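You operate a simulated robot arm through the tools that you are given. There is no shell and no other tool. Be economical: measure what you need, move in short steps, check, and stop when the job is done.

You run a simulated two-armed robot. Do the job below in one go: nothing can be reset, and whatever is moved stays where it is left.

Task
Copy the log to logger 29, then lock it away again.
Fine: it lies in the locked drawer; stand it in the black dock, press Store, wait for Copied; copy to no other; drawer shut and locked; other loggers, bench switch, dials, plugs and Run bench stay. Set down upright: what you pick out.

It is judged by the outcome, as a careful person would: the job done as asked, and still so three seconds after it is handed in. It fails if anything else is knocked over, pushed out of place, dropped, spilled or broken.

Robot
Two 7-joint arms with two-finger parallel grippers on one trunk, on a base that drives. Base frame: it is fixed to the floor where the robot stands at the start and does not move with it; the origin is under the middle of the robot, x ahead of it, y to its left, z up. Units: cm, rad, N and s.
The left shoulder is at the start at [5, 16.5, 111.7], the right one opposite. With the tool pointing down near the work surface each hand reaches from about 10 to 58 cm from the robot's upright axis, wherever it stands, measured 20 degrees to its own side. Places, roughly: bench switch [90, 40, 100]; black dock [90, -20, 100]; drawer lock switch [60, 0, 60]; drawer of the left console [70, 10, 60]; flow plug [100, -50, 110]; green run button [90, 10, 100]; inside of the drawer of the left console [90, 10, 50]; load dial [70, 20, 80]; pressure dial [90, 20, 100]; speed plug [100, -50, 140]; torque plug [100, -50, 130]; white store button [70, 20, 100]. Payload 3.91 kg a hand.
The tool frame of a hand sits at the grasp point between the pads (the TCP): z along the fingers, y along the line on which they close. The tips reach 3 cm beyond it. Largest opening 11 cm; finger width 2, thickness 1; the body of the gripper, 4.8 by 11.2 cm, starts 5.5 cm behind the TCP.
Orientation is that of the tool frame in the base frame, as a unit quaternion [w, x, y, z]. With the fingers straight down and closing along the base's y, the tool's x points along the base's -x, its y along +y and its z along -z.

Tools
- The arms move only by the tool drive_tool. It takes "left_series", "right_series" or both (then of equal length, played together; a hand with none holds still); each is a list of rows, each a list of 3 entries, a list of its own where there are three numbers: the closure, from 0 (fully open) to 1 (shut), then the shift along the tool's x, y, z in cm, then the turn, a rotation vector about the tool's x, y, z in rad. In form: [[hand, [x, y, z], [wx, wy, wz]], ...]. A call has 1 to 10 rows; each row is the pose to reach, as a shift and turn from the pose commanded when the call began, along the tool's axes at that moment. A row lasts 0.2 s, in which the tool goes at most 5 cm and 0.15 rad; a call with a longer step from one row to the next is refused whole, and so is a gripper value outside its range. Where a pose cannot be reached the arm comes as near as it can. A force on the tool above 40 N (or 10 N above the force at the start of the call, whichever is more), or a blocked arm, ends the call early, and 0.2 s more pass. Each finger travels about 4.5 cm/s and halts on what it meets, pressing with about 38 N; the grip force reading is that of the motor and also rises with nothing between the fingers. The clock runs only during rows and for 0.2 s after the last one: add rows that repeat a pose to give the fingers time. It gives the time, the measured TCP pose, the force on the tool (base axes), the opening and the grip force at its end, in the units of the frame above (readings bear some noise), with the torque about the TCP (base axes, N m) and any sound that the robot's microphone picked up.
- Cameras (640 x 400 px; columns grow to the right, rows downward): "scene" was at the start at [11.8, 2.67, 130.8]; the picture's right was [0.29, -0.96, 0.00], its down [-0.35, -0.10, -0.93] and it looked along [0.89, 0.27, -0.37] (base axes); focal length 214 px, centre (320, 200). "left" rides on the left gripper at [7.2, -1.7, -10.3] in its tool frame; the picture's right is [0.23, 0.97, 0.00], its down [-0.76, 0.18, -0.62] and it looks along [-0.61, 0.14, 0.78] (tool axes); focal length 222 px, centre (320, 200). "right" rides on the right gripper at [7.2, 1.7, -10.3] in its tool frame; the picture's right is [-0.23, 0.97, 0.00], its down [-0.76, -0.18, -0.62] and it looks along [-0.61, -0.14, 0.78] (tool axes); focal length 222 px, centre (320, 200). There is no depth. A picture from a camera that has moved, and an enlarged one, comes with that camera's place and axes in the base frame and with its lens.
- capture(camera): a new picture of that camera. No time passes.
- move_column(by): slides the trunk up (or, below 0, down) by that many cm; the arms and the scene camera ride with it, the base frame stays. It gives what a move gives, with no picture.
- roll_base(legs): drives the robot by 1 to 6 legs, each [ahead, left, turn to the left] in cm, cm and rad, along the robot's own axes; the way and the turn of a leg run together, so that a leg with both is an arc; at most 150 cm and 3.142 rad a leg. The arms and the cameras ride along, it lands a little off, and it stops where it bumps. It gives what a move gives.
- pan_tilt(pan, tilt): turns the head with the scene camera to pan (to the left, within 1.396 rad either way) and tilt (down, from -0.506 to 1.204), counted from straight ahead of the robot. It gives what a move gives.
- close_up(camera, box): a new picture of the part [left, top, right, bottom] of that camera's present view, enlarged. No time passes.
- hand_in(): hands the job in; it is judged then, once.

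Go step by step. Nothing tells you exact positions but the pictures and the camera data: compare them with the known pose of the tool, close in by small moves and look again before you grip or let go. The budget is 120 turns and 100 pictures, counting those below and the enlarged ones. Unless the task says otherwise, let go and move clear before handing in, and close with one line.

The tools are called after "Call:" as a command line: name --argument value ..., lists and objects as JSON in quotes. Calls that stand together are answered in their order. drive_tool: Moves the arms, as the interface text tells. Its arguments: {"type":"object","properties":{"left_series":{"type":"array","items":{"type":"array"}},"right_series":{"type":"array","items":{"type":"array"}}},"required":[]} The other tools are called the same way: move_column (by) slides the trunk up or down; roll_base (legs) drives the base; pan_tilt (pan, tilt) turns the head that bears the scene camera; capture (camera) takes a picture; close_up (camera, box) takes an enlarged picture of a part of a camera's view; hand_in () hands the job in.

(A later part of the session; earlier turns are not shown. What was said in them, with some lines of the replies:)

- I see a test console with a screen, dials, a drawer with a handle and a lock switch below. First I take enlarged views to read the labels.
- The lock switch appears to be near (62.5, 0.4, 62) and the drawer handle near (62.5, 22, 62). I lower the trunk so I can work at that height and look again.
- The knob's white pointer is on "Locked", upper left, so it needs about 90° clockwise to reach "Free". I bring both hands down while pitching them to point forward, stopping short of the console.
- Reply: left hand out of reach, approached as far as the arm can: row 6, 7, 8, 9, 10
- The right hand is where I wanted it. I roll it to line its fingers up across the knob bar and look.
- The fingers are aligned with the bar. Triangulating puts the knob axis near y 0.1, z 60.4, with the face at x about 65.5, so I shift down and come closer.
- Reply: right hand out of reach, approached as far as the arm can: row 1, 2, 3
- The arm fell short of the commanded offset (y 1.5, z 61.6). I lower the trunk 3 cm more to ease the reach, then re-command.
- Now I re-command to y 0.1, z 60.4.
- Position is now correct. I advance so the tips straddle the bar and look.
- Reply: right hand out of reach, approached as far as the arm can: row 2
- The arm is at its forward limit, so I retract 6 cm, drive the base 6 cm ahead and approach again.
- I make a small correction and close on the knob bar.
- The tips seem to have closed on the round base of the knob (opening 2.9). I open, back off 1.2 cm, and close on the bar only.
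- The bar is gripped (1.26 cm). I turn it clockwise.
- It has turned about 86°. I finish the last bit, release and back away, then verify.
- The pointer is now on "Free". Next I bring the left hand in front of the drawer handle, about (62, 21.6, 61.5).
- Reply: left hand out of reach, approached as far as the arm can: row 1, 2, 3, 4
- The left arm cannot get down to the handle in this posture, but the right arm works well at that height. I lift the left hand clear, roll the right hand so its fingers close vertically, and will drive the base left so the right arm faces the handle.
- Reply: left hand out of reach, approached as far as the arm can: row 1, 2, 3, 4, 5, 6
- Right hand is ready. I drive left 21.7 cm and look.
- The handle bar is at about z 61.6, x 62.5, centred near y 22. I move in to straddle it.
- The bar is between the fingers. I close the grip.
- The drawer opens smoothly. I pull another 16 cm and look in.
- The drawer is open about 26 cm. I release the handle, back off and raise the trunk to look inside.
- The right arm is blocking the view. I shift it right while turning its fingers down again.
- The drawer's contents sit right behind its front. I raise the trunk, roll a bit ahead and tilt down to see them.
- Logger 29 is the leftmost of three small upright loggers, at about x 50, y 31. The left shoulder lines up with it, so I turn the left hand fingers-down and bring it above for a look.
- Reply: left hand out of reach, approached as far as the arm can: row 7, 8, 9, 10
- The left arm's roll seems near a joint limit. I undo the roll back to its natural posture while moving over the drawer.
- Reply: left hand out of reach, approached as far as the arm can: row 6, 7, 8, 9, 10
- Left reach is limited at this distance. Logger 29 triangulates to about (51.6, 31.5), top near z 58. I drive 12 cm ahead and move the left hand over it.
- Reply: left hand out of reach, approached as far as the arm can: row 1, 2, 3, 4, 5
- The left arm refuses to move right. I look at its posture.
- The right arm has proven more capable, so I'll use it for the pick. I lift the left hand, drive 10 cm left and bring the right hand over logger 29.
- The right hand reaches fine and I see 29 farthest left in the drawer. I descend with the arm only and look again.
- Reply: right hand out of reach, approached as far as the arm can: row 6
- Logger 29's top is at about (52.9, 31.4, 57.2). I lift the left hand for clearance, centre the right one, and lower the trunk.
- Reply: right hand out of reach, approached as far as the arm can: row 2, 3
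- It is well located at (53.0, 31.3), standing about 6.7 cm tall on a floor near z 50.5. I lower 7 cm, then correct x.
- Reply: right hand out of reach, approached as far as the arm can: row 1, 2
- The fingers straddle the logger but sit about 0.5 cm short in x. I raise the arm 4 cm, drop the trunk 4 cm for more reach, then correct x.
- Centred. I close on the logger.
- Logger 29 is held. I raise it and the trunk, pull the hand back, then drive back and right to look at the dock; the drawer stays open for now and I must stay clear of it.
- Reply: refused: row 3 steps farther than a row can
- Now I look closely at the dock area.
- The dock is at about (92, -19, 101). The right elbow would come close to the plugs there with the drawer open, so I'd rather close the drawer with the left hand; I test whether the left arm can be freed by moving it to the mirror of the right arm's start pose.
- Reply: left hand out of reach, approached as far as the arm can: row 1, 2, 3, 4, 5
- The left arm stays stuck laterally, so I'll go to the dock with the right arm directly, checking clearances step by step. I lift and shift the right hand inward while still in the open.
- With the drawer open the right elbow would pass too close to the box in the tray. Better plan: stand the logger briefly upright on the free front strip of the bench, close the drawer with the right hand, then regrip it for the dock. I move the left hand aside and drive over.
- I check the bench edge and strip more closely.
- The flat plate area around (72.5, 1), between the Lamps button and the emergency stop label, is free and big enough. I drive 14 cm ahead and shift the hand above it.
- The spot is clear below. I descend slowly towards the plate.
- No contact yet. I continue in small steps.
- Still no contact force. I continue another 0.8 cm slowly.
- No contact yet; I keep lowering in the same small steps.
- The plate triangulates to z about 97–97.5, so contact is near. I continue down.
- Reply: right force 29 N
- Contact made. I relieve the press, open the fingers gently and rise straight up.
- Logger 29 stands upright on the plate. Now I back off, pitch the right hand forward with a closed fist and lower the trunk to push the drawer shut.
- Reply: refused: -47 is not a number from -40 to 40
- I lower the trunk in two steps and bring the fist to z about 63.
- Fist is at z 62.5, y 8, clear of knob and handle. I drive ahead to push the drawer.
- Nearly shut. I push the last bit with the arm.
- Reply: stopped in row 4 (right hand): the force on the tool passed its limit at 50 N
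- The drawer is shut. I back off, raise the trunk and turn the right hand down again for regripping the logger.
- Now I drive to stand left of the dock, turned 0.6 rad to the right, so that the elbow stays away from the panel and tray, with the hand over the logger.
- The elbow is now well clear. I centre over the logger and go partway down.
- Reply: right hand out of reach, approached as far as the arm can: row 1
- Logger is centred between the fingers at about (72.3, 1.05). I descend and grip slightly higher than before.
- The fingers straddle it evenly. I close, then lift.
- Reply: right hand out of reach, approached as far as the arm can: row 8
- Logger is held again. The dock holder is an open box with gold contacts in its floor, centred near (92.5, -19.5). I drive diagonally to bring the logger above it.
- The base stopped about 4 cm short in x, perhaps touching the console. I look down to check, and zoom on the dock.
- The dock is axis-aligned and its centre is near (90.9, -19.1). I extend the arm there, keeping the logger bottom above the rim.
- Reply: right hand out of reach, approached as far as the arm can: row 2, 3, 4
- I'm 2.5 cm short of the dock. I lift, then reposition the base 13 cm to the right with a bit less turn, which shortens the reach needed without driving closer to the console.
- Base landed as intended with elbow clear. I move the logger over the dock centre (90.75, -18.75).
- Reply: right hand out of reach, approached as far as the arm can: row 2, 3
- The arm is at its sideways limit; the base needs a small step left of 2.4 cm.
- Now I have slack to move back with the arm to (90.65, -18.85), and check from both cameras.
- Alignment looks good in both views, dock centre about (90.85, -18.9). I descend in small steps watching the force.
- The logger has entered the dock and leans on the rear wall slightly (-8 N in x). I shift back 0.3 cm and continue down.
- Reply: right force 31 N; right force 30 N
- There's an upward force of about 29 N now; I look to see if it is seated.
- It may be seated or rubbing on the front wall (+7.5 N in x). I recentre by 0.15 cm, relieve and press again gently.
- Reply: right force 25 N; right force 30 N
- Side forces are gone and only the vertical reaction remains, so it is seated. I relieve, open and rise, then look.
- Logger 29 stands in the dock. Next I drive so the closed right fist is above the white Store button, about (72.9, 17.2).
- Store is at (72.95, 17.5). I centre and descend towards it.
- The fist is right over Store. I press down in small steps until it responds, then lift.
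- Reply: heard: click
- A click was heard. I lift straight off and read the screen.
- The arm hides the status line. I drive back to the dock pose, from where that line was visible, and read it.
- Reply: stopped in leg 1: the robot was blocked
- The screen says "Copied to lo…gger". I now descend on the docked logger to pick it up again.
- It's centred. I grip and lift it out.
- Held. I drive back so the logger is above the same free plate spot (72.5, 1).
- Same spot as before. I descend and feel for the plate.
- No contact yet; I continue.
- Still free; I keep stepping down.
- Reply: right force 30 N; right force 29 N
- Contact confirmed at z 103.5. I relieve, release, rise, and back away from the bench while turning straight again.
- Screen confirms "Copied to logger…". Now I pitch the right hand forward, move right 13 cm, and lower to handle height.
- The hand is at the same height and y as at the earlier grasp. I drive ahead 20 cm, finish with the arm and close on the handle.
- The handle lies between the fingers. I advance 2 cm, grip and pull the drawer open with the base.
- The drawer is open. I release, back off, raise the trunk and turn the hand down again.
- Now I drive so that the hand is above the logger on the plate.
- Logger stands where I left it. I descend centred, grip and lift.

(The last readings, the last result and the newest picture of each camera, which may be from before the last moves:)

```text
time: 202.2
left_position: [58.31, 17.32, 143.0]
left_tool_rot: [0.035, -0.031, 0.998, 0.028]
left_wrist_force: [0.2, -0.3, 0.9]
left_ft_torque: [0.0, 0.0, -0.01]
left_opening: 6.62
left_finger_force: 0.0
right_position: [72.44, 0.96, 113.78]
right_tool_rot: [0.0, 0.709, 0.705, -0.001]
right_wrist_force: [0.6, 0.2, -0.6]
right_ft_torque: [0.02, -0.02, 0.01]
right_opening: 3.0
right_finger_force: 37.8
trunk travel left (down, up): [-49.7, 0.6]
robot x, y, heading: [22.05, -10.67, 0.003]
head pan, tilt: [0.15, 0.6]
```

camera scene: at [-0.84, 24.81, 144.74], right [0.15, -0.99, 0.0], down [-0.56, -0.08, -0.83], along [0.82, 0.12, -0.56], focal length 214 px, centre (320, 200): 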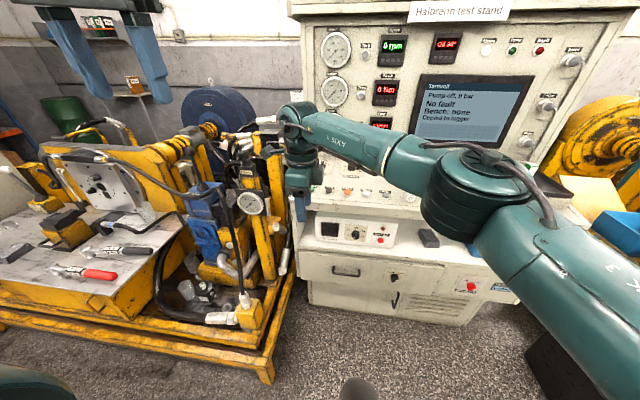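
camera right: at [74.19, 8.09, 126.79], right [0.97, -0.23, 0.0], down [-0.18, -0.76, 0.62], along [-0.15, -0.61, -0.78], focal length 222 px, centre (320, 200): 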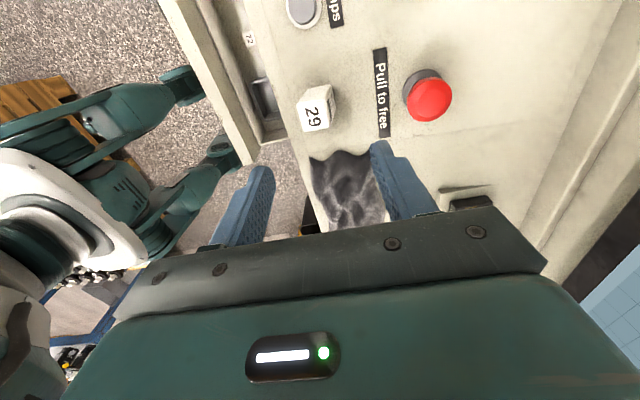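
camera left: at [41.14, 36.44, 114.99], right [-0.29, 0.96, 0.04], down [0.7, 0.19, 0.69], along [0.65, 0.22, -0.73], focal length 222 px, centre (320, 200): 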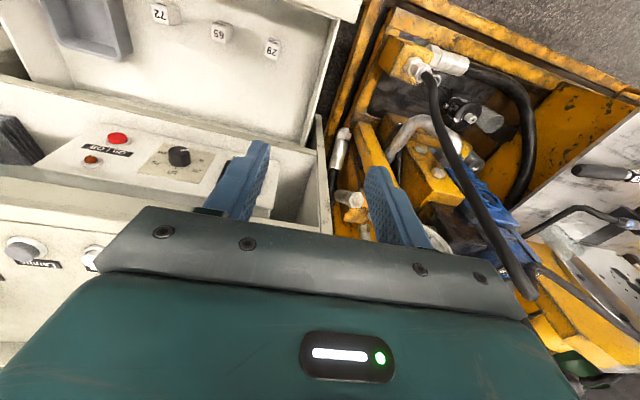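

Held (3.0 cm). I drive to bring it over its old place in the drawer, (53.0, 31.3).

Call:
roll_base --legs '[[-28, 0, 0], [0, 30.3, 0], [11.6, 0, 0]]'

Call:
drive_tool --right_series '[[0.9, [0, -3, 0], [0, 0, 0]]]'

Call:
move_column --by -38

Call:
capture --camera "right"

```text
time: 207.8
left_position: [42.42, 47.37, 142.85]
left_tool_rot: [0.035, -0.03, 0.999, 0.028]
left_wrist_force: [1.3, -0.2, 0.6]
left_ft_torque: [-0.02, 0.01, 0.0]
left_opening: 6.6
left_finger_force: 0.2
right_position: [56.34, 30.8, 113.63]
right_tool_rot: [-0.001, 0.71, 0.704, -0.001]
right_wrist_force: [0.0, -0.3, -1.7]
right_ft_torque: [0.01, 0.01, 0.0]
right_opening: 3.03
right_finger_force: 37.7
trunk travel left (down, up): [-49.7, 0.6]
robot x, y, heading: [5.79, 19.72, -0.006]
head pan, tilt: [0.15, 0.6]
```

```text
time: 208.2
left_position: [42.19, 47.44, 142.86]
left_tool_rot: [0.036, -0.031, 0.998, 0.029]
left_wrist_force: [-0.6, -0.5, -0.5]
left_ft_torque: [0.0, 0.0, 0.0]
left_opening: 6.61
left_finger_force: 0.1
right_position: [53.25, 30.89, 113.78]
right_tool_rot: [-0.001, 0.711, 0.704, 0.0]
right_wrist_force: [0.3, 0.9, -0.6]
right_ft_torque: [0.02, -0.03, 0.02]
right_opening: 3.03
right_finger_force: 37.5
trunk travel left (down, up): [-49.7, 0.6]
robot x, y, heading: [6.13, 19.52, -0.003]
head pan, tilt: [0.15, 0.6]
```

```text
time: 211.9
left_position: [42.3, 47.35, 104.87]
left_tool_rot: [0.035, -0.03, 0.999, 0.028]
left_wrist_force: [-0.1, 0.1, -0.1]
left_ft_torque: [0.01, 0.0, 0.01]
left_opening: 6.6
left_finger_force: 0.0
right_position: [53.33, 30.94, 75.74]
right_tool_rot: [-0.001, 0.711, 0.704, 0.0]
right_wrist_force: [0.5, 0.0, -0.3]
right_ft_torque: [0.03, -0.02, 0.01]
right_opening: 3.04
right_finger_force: 38.1
trunk travel left (down, up): [-11.7, 38.6]
robot x, y, heading: [5.6, 19.7, -0.003]
head pan, tilt: [0.15, 0.6]
```

```text
6 pictures are left
camera right: at [55.15, 38.21, 86.02], right [0.97, -0.24, 0.0], down [-0.18, -0.76, 0.62], along [-0.15, -0.61, -0.78], focal length 222 px, centre (320, 200)
```

right: 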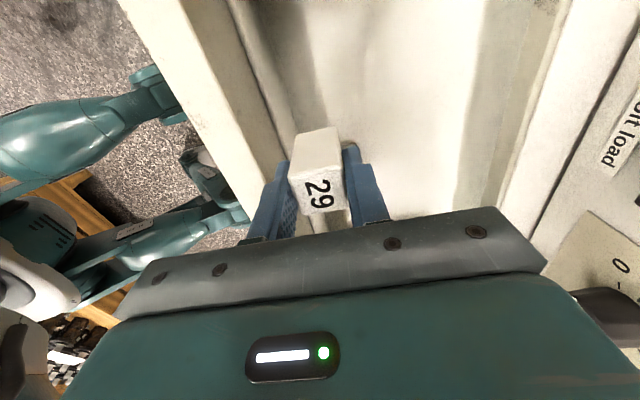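

Over the free old spot. I lower into the drawer, stopping just above the floor.

Call:
move_column --by -11

Call:
drive_tool --right_series '[[0.9, [0.35, -0.2, 2.5], [0, 0, 0]], [0.9, [0.35, -0.2, 5], [0, 0, 0]], [0.9, [0.35, -0.2, 7], [0, 0, 0]], [0.9, [0.35, -0.2, 7.6], [0, 0, 0]]]'

Call:
drive_tool --right_series '[[0.9, [0, 0, 0.2], [0, 0, 0]], [0.9, [0, 0, 0.4], [0, 0, 0]]]'

Call:
drive_tool --right_series '[[0.9, [0, 0, 0.2], [0, 0, 0]], [0.9, [0, 0, 0.35], [0, 0, 0]]]'

```text
time: 213.3
left_position: [42.28, 47.36, 93.92]
left_tool_rot: [0.035, -0.029, 0.999, 0.028]
left_wrist_force: [0.6, -0.6, 0.1]
left_ft_torque: [-0.02, -0.01, 0.01]
left_opening: 6.62
left_finger_force: 0.1
right_position: [53.3, 30.98, 64.64]
right_tool_rot: [0.0, 0.71, 0.704, -0.001]
right_wrist_force: [-0.2, -0.5, -0.4]
right_ft_torque: [0.03, -0.02, 0.0]
right_opening: 3.02
right_finger_force: 37.5
trunk travel left (down, up): [-0.7, 49.6]
robot x, y, heading: [6.04, 19.79, -0.007]
head pan, tilt: [0.15, 0.6]
```

```text
time: 214.3
left_position: [42.36, 47.37, 93.94]
left_tool_rot: [0.036, -0.03, 0.999, 0.028]
left_wrist_force: [0.5, -0.1, -0.3]
left_ft_torque: [0.0, 0.01, -0.01]
left_opening: 6.61
left_finger_force: 0.0
right_position: [53.1, 31.35, 57.13]
right_tool_rot: [0.0, 0.71, 0.704, -0.001]
right_wrist_force: [0.6, -0.1, -0.6]
right_ft_torque: [-0.01, -0.03, -0.03]
right_opening: 3.04
right_finger_force: 38.2
trunk travel left (down, up): [-0.7, 49.6]
robot x, y, heading: [6.05, 20.2, -0.005]
head pan, tilt: [0.15, 0.6]
```

```text
time: 214.9
left_position: [42.3, 47.42, 93.94]
left_tool_rot: [0.036, -0.029, 0.998, 0.029]
left_wrist_force: [-0.3, 0.1, -0.3]
left_ft_torque: [-0.01, 0.02, 0.04]
left_opening: 6.58
left_finger_force: 0.0
right_position: [53.08, 31.45, 56.79]
right_tool_rot: [0.001, 0.71, 0.704, -0.002]
right_wrist_force: [-0.4, 0.0, -1.2]
right_ft_torque: [0.0, -0.02, 0.0]
right_opening: 3.03
right_finger_force: 37.7
trunk travel left (down, up): [-0.7, 49.6]
robot x, y, heading: [5.73, 19.54, -0.006]
head pan, tilt: [0.15, 0.6]
```

```text
time: 215.5
left_position: [42.31, 47.45, 93.8]
left_tool_rot: [0.036, -0.029, 0.998, 0.029]
left_wrist_force: [-0.2, -0.6, 0.0]
left_ft_torque: [0.0, -0.04, 0.04]
left_opening: 6.58
left_finger_force: 0.1
right_position: [53.06, 31.4, 56.39]
right_tool_rot: [-0.001, 0.71, 0.704, -0.001]
right_wrist_force: [-1.5, -0.1, 1.2]
right_ft_torque: [-0.04, -0.01, 0.02]
right_opening: 3.06
right_finger_force: 38.2
trunk travel left (down, up): [-0.7, 49.6]
robot x, y, heading: [6.17, 19.87, -0.006]
head pan, tilt: [0.15, 0.6]
```

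Close to contact (expected at about z 56.3). I step on.

Call:
drive_tool --right_series '[[0.9, [0, 0, 0.2], [0, 0, 0]]]'

Call:
drive_tool --right_series '[[0.9, [0, 0, 0.2], [0, 0, 0]]]'

```text
time: 215.9
left_position: [42.15, 47.26, 93.94]
left_tool_rot: [0.037, -0.029, 0.999, 0.028]
left_wrist_force: [0.6, 0.2, 0.2]
left_ft_torque: [0.0, 0.0, 0.01]
left_opening: 6.59
left_finger_force: 0.1
right_position: [53.2, 31.28, 56.4]
right_tool_rot: [0.0, 0.71, 0.704, 0.0]
right_wrist_force: [-2.2, -3.0, 12.9]
right_ft_torque: [-0.23, 0.13, -0.01]
right_opening: 3.02
right_finger_force: 38.4
trunk travel left (down, up): [-0.7, 49.6]
robot x, y, heading: [5.8, 19.83, -0.004]
head pan, tilt: [0.15, 0.6]
```

```text
time: 216.3
left_position: [42.16, 47.39, 94.14]
left_tool_rot: [0.037, -0.029, 0.998, 0.029]
left_wrist_force: [-0.1, 0.5, 1.2]
left_ft_torque: [-0.02, 0.0, 0.03]
left_opening: 6.63
left_finger_force: 0.0
right_position: [53.23, 31.31, 56.37]
right_tool_rot: [0.001, 0.71, 0.704, 0.002]
right_wrist_force: [-0.3, -4.3, 28.9]
right_ft_torque: [-0.38, 0.14, 0.01]
right_opening: 3.01
right_finger_force: 37.6
trunk travel left (down, up): [-0.7, 49.6]
robot x, y, heading: [5.84, 19.66, -0.002]
head pan, tilt: [0.15, 0.6]
```

Standing on the drawer floor. I relieve, open and rise clear of the drawer.

Call:
drive_tool --right_series '[[0.9, [0, 0, -0.35], [0, 0, 0]], [0.65, [0, 0, -0.35], [0, 0, 0]], [0.5, [0, 0, -0.35], [0, 0, 0]], [0.4, [0, 0, -0.35], [0, 0, 0]], [0.4, [0, 0, -2], [0, 0, 0]], [0.4, [0, 0, -5], [0, 0, 0]], [0.4, [0, 0, -9.5], [0, 0, 0]], [0.4, [0, 0, -14], [0, 0, 0]], [0.4, [0, 0, -18.5], [0, 0, 0]], [0.4, [0, 0, -23], [0, 0, 0]]]'

Call:
capture --camera "right"

```text
time: 218.5
left_position: [42.32, 47.42, 93.98]
left_tool_rot: [0.036, -0.03, 0.999, 0.028]
left_wrist_force: [0.7, 0.3, -0.5]
left_ft_torque: [-0.01, 0.02, -0.02]
left_opening: 6.6
left_finger_force: 0.0
right_position: [53.16, 31.51, 78.99]
right_tool_rot: [-0.001, 0.709, 0.705, -0.003]
right_wrist_force: [0.4, -0.1, 0.1]
right_ft_torque: [0.03, 0.01, -0.02]
right_opening: 6.61
right_finger_force: 0.0
trunk travel left (down, up): [-0.7, 49.6]
robot x, y, heading: [6.14, 19.69, -0.009]
head pan, tilt: [0.15, 0.6]
```

```text
5 pictures are left
camera right: at [54.94, 38.65, 89.27], right [0.97, -0.23, 0.0], down [-0.18, -0.76, 0.62], along [-0.15, -0.61, -0.78], focal length 222 px, centre (320, 200)
```

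right: 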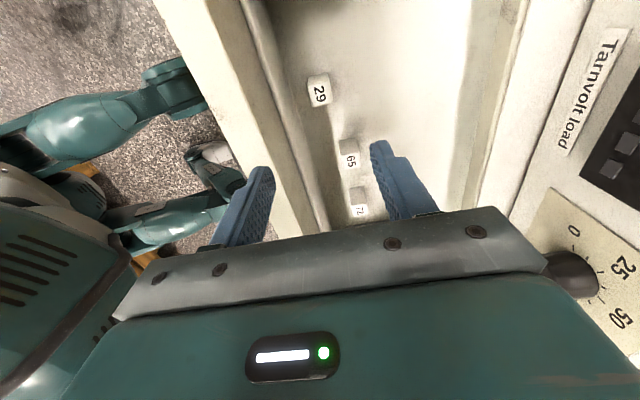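

All three loggers stand upright. I back off, move right and turn the hand into a forward fist at push height.

Call:
roll_base --legs '[[-28, 0, 0], [0, -23.2, 0]]'

Call:
drive_tool --right_series '[[0.5, [0, 0, 1.6], [-0.15, 0, 0]], [0.6, [0, 0, 3.2], [-0.3, 0, 0]], [0.7, [0, 0, 4.8], [-0.45, 0, 0]], [0.8, [0, 0, 6.4], [-0.6, 0, 0]], [0.9, [0, 0, 8], [-0.75, 0, 0]], [1, [0, 0, 9.6], [-0.9, 0, 0]], [1, [0, 0, 11.2], [-1.05, 0, 0]], [1, [0, 0, 12.8], [-1.2, 0, 0]], [1, [0, 0, 14.4], [-1.35, 0, 0]], [1, [0, 0, 16.4], [-1.5, 0, 0]]]'

```text
time: 222.8
left_position: [14.01, 24.11, 93.91]
left_tool_rot: [0.036, -0.029, 0.999, 0.027]
left_wrist_force: [0.3, -0.3, 0.6]
left_ft_torque: [0.03, 0.0, -0.02]
left_opening: 6.6
left_finger_force: 0.1
right_position: [24.96, 8.28, 78.92]
right_tool_rot: [-0.001, 0.71, 0.704, -0.001]
right_wrist_force: [-0.1, 1.0, -0.1]
right_ft_torque: [0.0, 0.04, 0.0]
right_opening: 6.61
right_finger_force: 0.0
trunk travel left (down, up): [-0.7, 49.6]
robot x, y, heading: [-21.87, -3.55, -0.001]
head pan, tilt: [0.15, 0.6]
```

```text
time: 225.0
left_position: [14.05, 24.18, 93.9]
left_tool_rot: [0.036, -0.03, 0.999, 0.027]
left_wrist_force: [-0.4, -0.3, 0.1]
left_ft_torque: [0.0, 0.0, -0.01]
left_opening: 6.61
left_finger_force: 0.0
right_position: [24.95, 8.24, 62.46]
right_tool_rot: [0.483, 0.518, 0.516, 0.482]
right_wrist_force: [1.1, -0.2, 0.7]
right_ft_torque: [-0.03, 0.0, 0.01]
right_opening: 0.0
right_finger_force: 37.3
trunk travel left (down, up): [-0.7, 49.6]
robot x, y, heading: [-21.83, -3.37, -0.002]
head pan, tilt: [0.15, 0.6]
```

Same push posture as before. I drive ahead 34.5 cm and then finish with the arm.

Call:
roll_base --legs '[[34.5, 0, 0]]'

Call:
drive_tool --right_series '[[1, [0, 0, 1], [0, 0, 0]], [1, [0, 0, 2], [0, 0, 0]], [1, [0, 0, 2.6], [0, 0, 0]], [1, [0, 0, 3.1], [0, 0, 0]], [1, [0, 0, 3.6], [0, 0, 0]], [1, [0, 0, 4], [0, 0, 0]]]'

```text
time: 227.2
left_position: [48.41, 24.34, 93.93]
left_tool_rot: [0.036, -0.033, 0.998, 0.028]
left_wrist_force: [-0.5, 0.5, -0.8]
left_ft_torque: [-0.02, -0.02, 0.0]
left_opening: 6.56
left_finger_force: 0.0
right_position: [59.22, 8.43, 62.49]
right_tool_rot: [0.482, 0.518, 0.518, 0.481]
right_wrist_force: [-0.1, -0.5, 0.0]
right_ft_torque: [0.0, 0.0, 0.01]
right_opening: 0.02
right_finger_force: 37.3
trunk travel left (down, up): [-0.7, 49.6]
robot x, y, heading: [12.14, -3.51, 0.002]
head pan, tilt: [0.15, 0.6]
```

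```text
time: 228.4
left_position: [48.27, 24.17, 93.98]
left_tool_rot: [0.037, -0.031, 0.998, 0.028]
left_wrist_force: [-0.2, -0.4, 0.5]
left_ft_torque: [0.01, -0.02, -0.02]
left_opening: 6.59
left_finger_force: 0.0
right_position: [62.26, 8.5, 62.49]
right_tool_rot: [0.482, 0.518, 0.517, 0.48]
right_wrist_force: [-13.5, -5.9, 8.5]
right_ft_torque: [0.06, -0.33, -0.15]
right_opening: 0.01
right_finger_force: 37.5
trunk travel left (down, up): [-0.7, 49.6]
robot x, y, heading: [12.01, -3.4, 0.002]
head pan, tilt: [0.15, 0.6]
stopped in row 5 (right hand): the force on the tool passed its limit at 48 N (the readings are from after the stop); the commanded pose is now the measured one
```

The drawer is shut again. I retract, move in front of the knob and align with its "Free" orientation.

Call:
drive_tool --right_series '[[1, [0, 0, -4], [0, 0, 0]], [0.8, [-2, -0.5, -6], [-0.03, 0, 0]], [0.6, [-5, -1.2, -6.3], [-0.07, 0, 0]], [0.5, [-8.3, -2.3, -6.3], [-0.07, 0, 0]]]'

Call:
drive_tool --right_series '[[0.5, [0, 0, 0], [0, 0, -0.131]], [0.5, [0, 0, 0], [0, 0, -0.262]], [0.5, [0, 0, 0], [0, 0, -0.393]], [0.5, [0, 0, 0], [0, 0, -0.524]], [0.5, [0, 0, 0], [0, 0, -0.654]], [0.5, [0, 0, 0], [0, 0, -0.785]]]'

Call:
capture --camera "right"

```text
time: 229.4
left_position: [48.4, 24.37, 94.03]
left_tool_rot: [0.035, -0.031, 0.998, 0.028]
left_wrist_force: [0.2, -1.3, 1.3]
left_ft_torque: [0.0, -0.02, -0.01]
left_opening: 6.59
left_finger_force: 0.1
right_position: [55.81, 0.14, 60.29]
right_tool_rot: [0.5, 0.5, 0.502, 0.498]
right_wrist_force: [0.0, 0.9, 0.2]
right_ft_torque: [-0.01, 0.01, -0.03]
right_opening: 5.5
right_finger_force: 0.1
trunk travel left (down, up): [-0.7, 49.6]
robot x, y, heading: [11.98, -3.37, 0.001]
head pan, tilt: [0.15, 0.6]
```

```text
time: 230.8
left_position: [48.33, 24.2, 93.94]
left_tool_rot: [0.036, -0.031, 0.998, 0.028]
left_wrist_force: [-0.1, -0.6, -0.2]
left_ft_torque: [-0.02, -0.01, 0.04]
left_opening: 6.61
left_finger_force: 0.1
right_position: [55.88, 0.14, 60.3]
right_tool_rot: [0.652, 0.271, 0.656, 0.268]
right_wrist_force: [0.1, -0.2, 0.4]
right_ft_torque: [-0.03, 0.0, 0.01]
right_opening: 5.51
right_finger_force: 0.1
trunk travel left (down, up): [-0.7, 49.6]
robot x, y, heading: [12.03, -3.57, 0.0]
head pan, tilt: [0.15, 0.6]
```

```text
4 pictures are left
camera right: at [45.62, 6.45, 56.41], right [0.01, 0.53, 0.85], down [-0.62, -0.66, 0.42], along [0.78, -0.53, 0.33], focal length 222 px, centre (320, 200)
```

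right: 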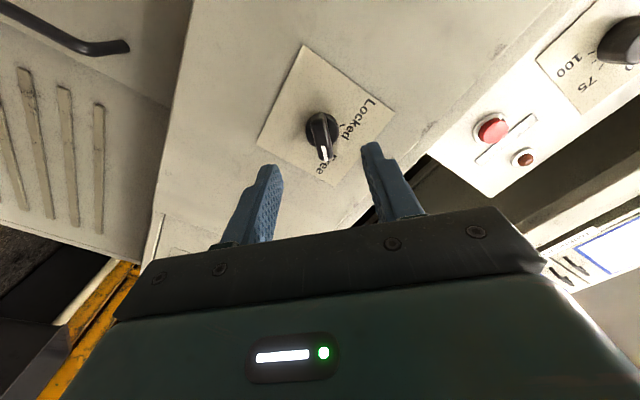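

The knob still points to Free and lies between the fingers. I advance to the same depth as before (x 60.6) and grip the bar.

Call:
drive_tool --right_series '[[0.5, [-0.15, 0.15, 2], [0, 0, 0]], [0.5, [-0.15, 0.15, 4.7], [0, 0, 0]], [0.8, [-0.15, 0.15, 4.7], [0, 0, 0]], [1, [-0.15, 0.15, 4.7], [0, 0, 0]], [1, [-0.15, 0.15, 4.7], [0, 0, 0]], [1, [-0.15, 0.15, 4.7], [0, 0, 0]]]'

```text
time: 232.2
left_position: [48.32, 24.33, 93.9]
left_tool_rot: [0.036, -0.033, 0.998, 0.027]
left_wrist_force: [-0.4, 0.5, 0.9]
left_ft_torque: [0.02, -0.04, 0.0]
left_opening: 6.59
left_finger_force: 0.2
right_position: [60.7, 0.13, 60.53]
right_tool_rot: [0.652, 0.271, 0.656, 0.269]
right_wrist_force: [2.7, -0.8, -0.6]
right_ft_torque: [0.01, -0.16, 0.27]
right_opening: 1.31
right_finger_force: 45.6
trunk travel left (down, up): [-0.7, 49.6]
robot x, y, heading: [11.97, -3.24, 0.002]
head pan, tilt: [0.15, 0.6]
```

The bar is gripped (1.3 cm). I turn it counter-clockwise back to Locked.

Call:
drive_tool --right_series '[[1, [0, 0, 0], [0, 0, -0.15]], [1, [0, 0, 0], [0, 0, -0.3]], [1, [0, 0, 0], [0, 0, -0.45]], [1, [0, 0, 0], [0, 0, -0.6]], [1, [0, 0, 0], [0, 0, -0.75]], [1, [0, 0, 0], [0, 0, -0.9]], [1, [0, 0, 0], [0, 0, -1.05]], [1, [0, 0, 0], [0, 0, -1.2]], [1, [0, 0, 0], [0, 0, -1.35]], [1, [0, 0, 0], [0, 0, -1.5]]]'

Call:
drive_tool --right_series '[[1, [0, 0, 0], [0, 0, -0.1]], [0.8, [0, 0, 0], [0, 0, -0.08]], [0.5, [0, 0, 0], [0, 0, -0.05]], [0.5, [0, 0, 0], [0, 0, -0.05]], [0.5, [0, 0, -4], [0, 0, -0.05]], [0.5, [0, 0, -8], [0, 0, -0.05]]]'

Call:
capture --camera "right"

```text
time: 234.4
left_position: [48.37, 24.26, 93.99]
left_tool_rot: [0.035, -0.031, 0.999, 0.027]
left_wrist_force: [-0.6, -0.5, -0.3]
left_ft_torque: [-0.01, 0.0, 0.0]
left_opening: 6.61
left_finger_force: 0.0
right_position: [60.62, 0.23, 60.52]
right_tool_rot: [0.659, -0.249, 0.665, -0.249]
right_wrist_force: [-2.3, 1.0, -0.7]
right_ft_torque: [-0.02, 0.61, -0.59]
right_opening: 1.27
right_finger_force: 45.7
trunk travel left (down, up): [-0.7, 49.6]
robot x, y, heading: [12.01, -3.43, 0.005]
head pan, tilt: [0.15, 0.6]
```

```text
time: 235.8
left_position: [48.32, 24.33, 93.81]
left_tool_rot: [0.036, -0.031, 0.998, 0.029]
left_wrist_force: [0.6, 0.8, 0.3]
left_ft_torque: [0.02, 0.03, 0.0]
left_opening: 6.6
left_finger_force: 0.0
right_position: [52.55, 0.19, 60.61]
right_tool_rot: [0.654, -0.266, 0.658, -0.264]
right_wrist_force: [0.5, -1.1, 0.6]
right_ft_torque: [-0.01, -0.01, 0.01]
right_opening: 5.52
right_finger_force: 0.0
trunk travel left (down, up): [-0.7, 49.6]
robot x, y, heading: [12.03, -3.86, -0.003]
head pan, tilt: [0.15, 0.6]
```

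```text
3 pictures are left
camera right: at [42.21, -3.69, 54.32], right [0.0, 0.86, -0.51], down [-0.62, 0.4, 0.68], along [0.79, 0.32, 0.53], focal length 222 px, centre (320, 200)
```

right: 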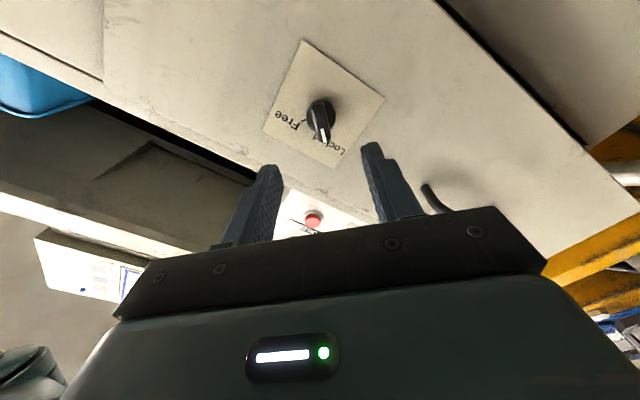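

The pointer is back on Locked. I back the robot away and take a last overview.

Call:
roll_base --legs '[[-30, 0, 0]]'

Call:
move_column --by 35

Call:
capture --camera "scene"

```text
time: 237.9
left_position: [18.15, 24.28, 94.05]
left_tool_rot: [0.036, -0.03, 0.998, 0.029]
left_wrist_force: [-0.5, -0.3, 0.2]
left_ft_torque: [-0.02, -0.04, -0.01]
left_opening: 6.59
left_finger_force: 0.1
right_position: [22.24, 0.01, 60.64]
right_tool_rot: [0.653, -0.264, 0.659, -0.264]
right_wrist_force: [0.2, -0.7, 0.2]
right_ft_torque: [0.01, 0.0, -0.03]
right_opening: 5.52
right_finger_force: 0.1
trunk travel left (down, up): [-0.7, 49.6]
robot x, y, heading: [-18.32, -3.36, -0.0]
head pan, tilt: [0.15, 0.6]
```

```text
time: 241.3
left_position: [18.1, 24.11, 128.93]
left_tool_rot: [0.036, -0.03, 0.999, 0.027]
left_wrist_force: [0.0, -0.2, 0.3]
left_ft_torque: [0.01, 0.0, 0.02]
left_opening: 6.59
left_finger_force: 0.1
right_position: [22.28, 0.04, 95.69]
right_tool_rot: [0.653, -0.264, 0.659, -0.264]
right_wrist_force: [0.1, 0.0, -0.1]
right_ft_torque: [-0.04, 0.01, -0.05]
right_opening: 5.49
right_finger_force: 0.1
trunk travel left (down, up): [-35.7, 14.6]
robot x, y, heading: [-18.36, -3.62, 0.0]
head pan, tilt: [0.15, 0.6]
```

```text
2 pictures are left
camera scene: at [-6.55, -2.15, 130.74], right [0.15, -0.99, 0.0], down [-0.56, -0.08, -0.83], along [0.82, 0.12, -0.56], focal length 214 px, centre (320, 200)
```

scene: 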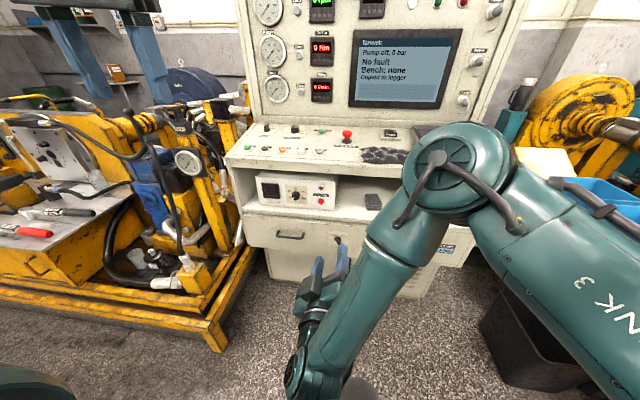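

The drawer is shut and its switch is on Locked. The screen shows "Copied to logger", and the bench is undisturbed, so I hand in.

Call:
hand_in

```text
The job is handed in.
```

The log was copied to logger 29 only: it stood in the black dock, I pressed Store, and the screen showed "Copied to logger". Logger 29 is upright in its old place in the drawer, and the drawer is shut and locked. On the way I stood it upright on the bench plate twice, so the right hand could work the drawer.
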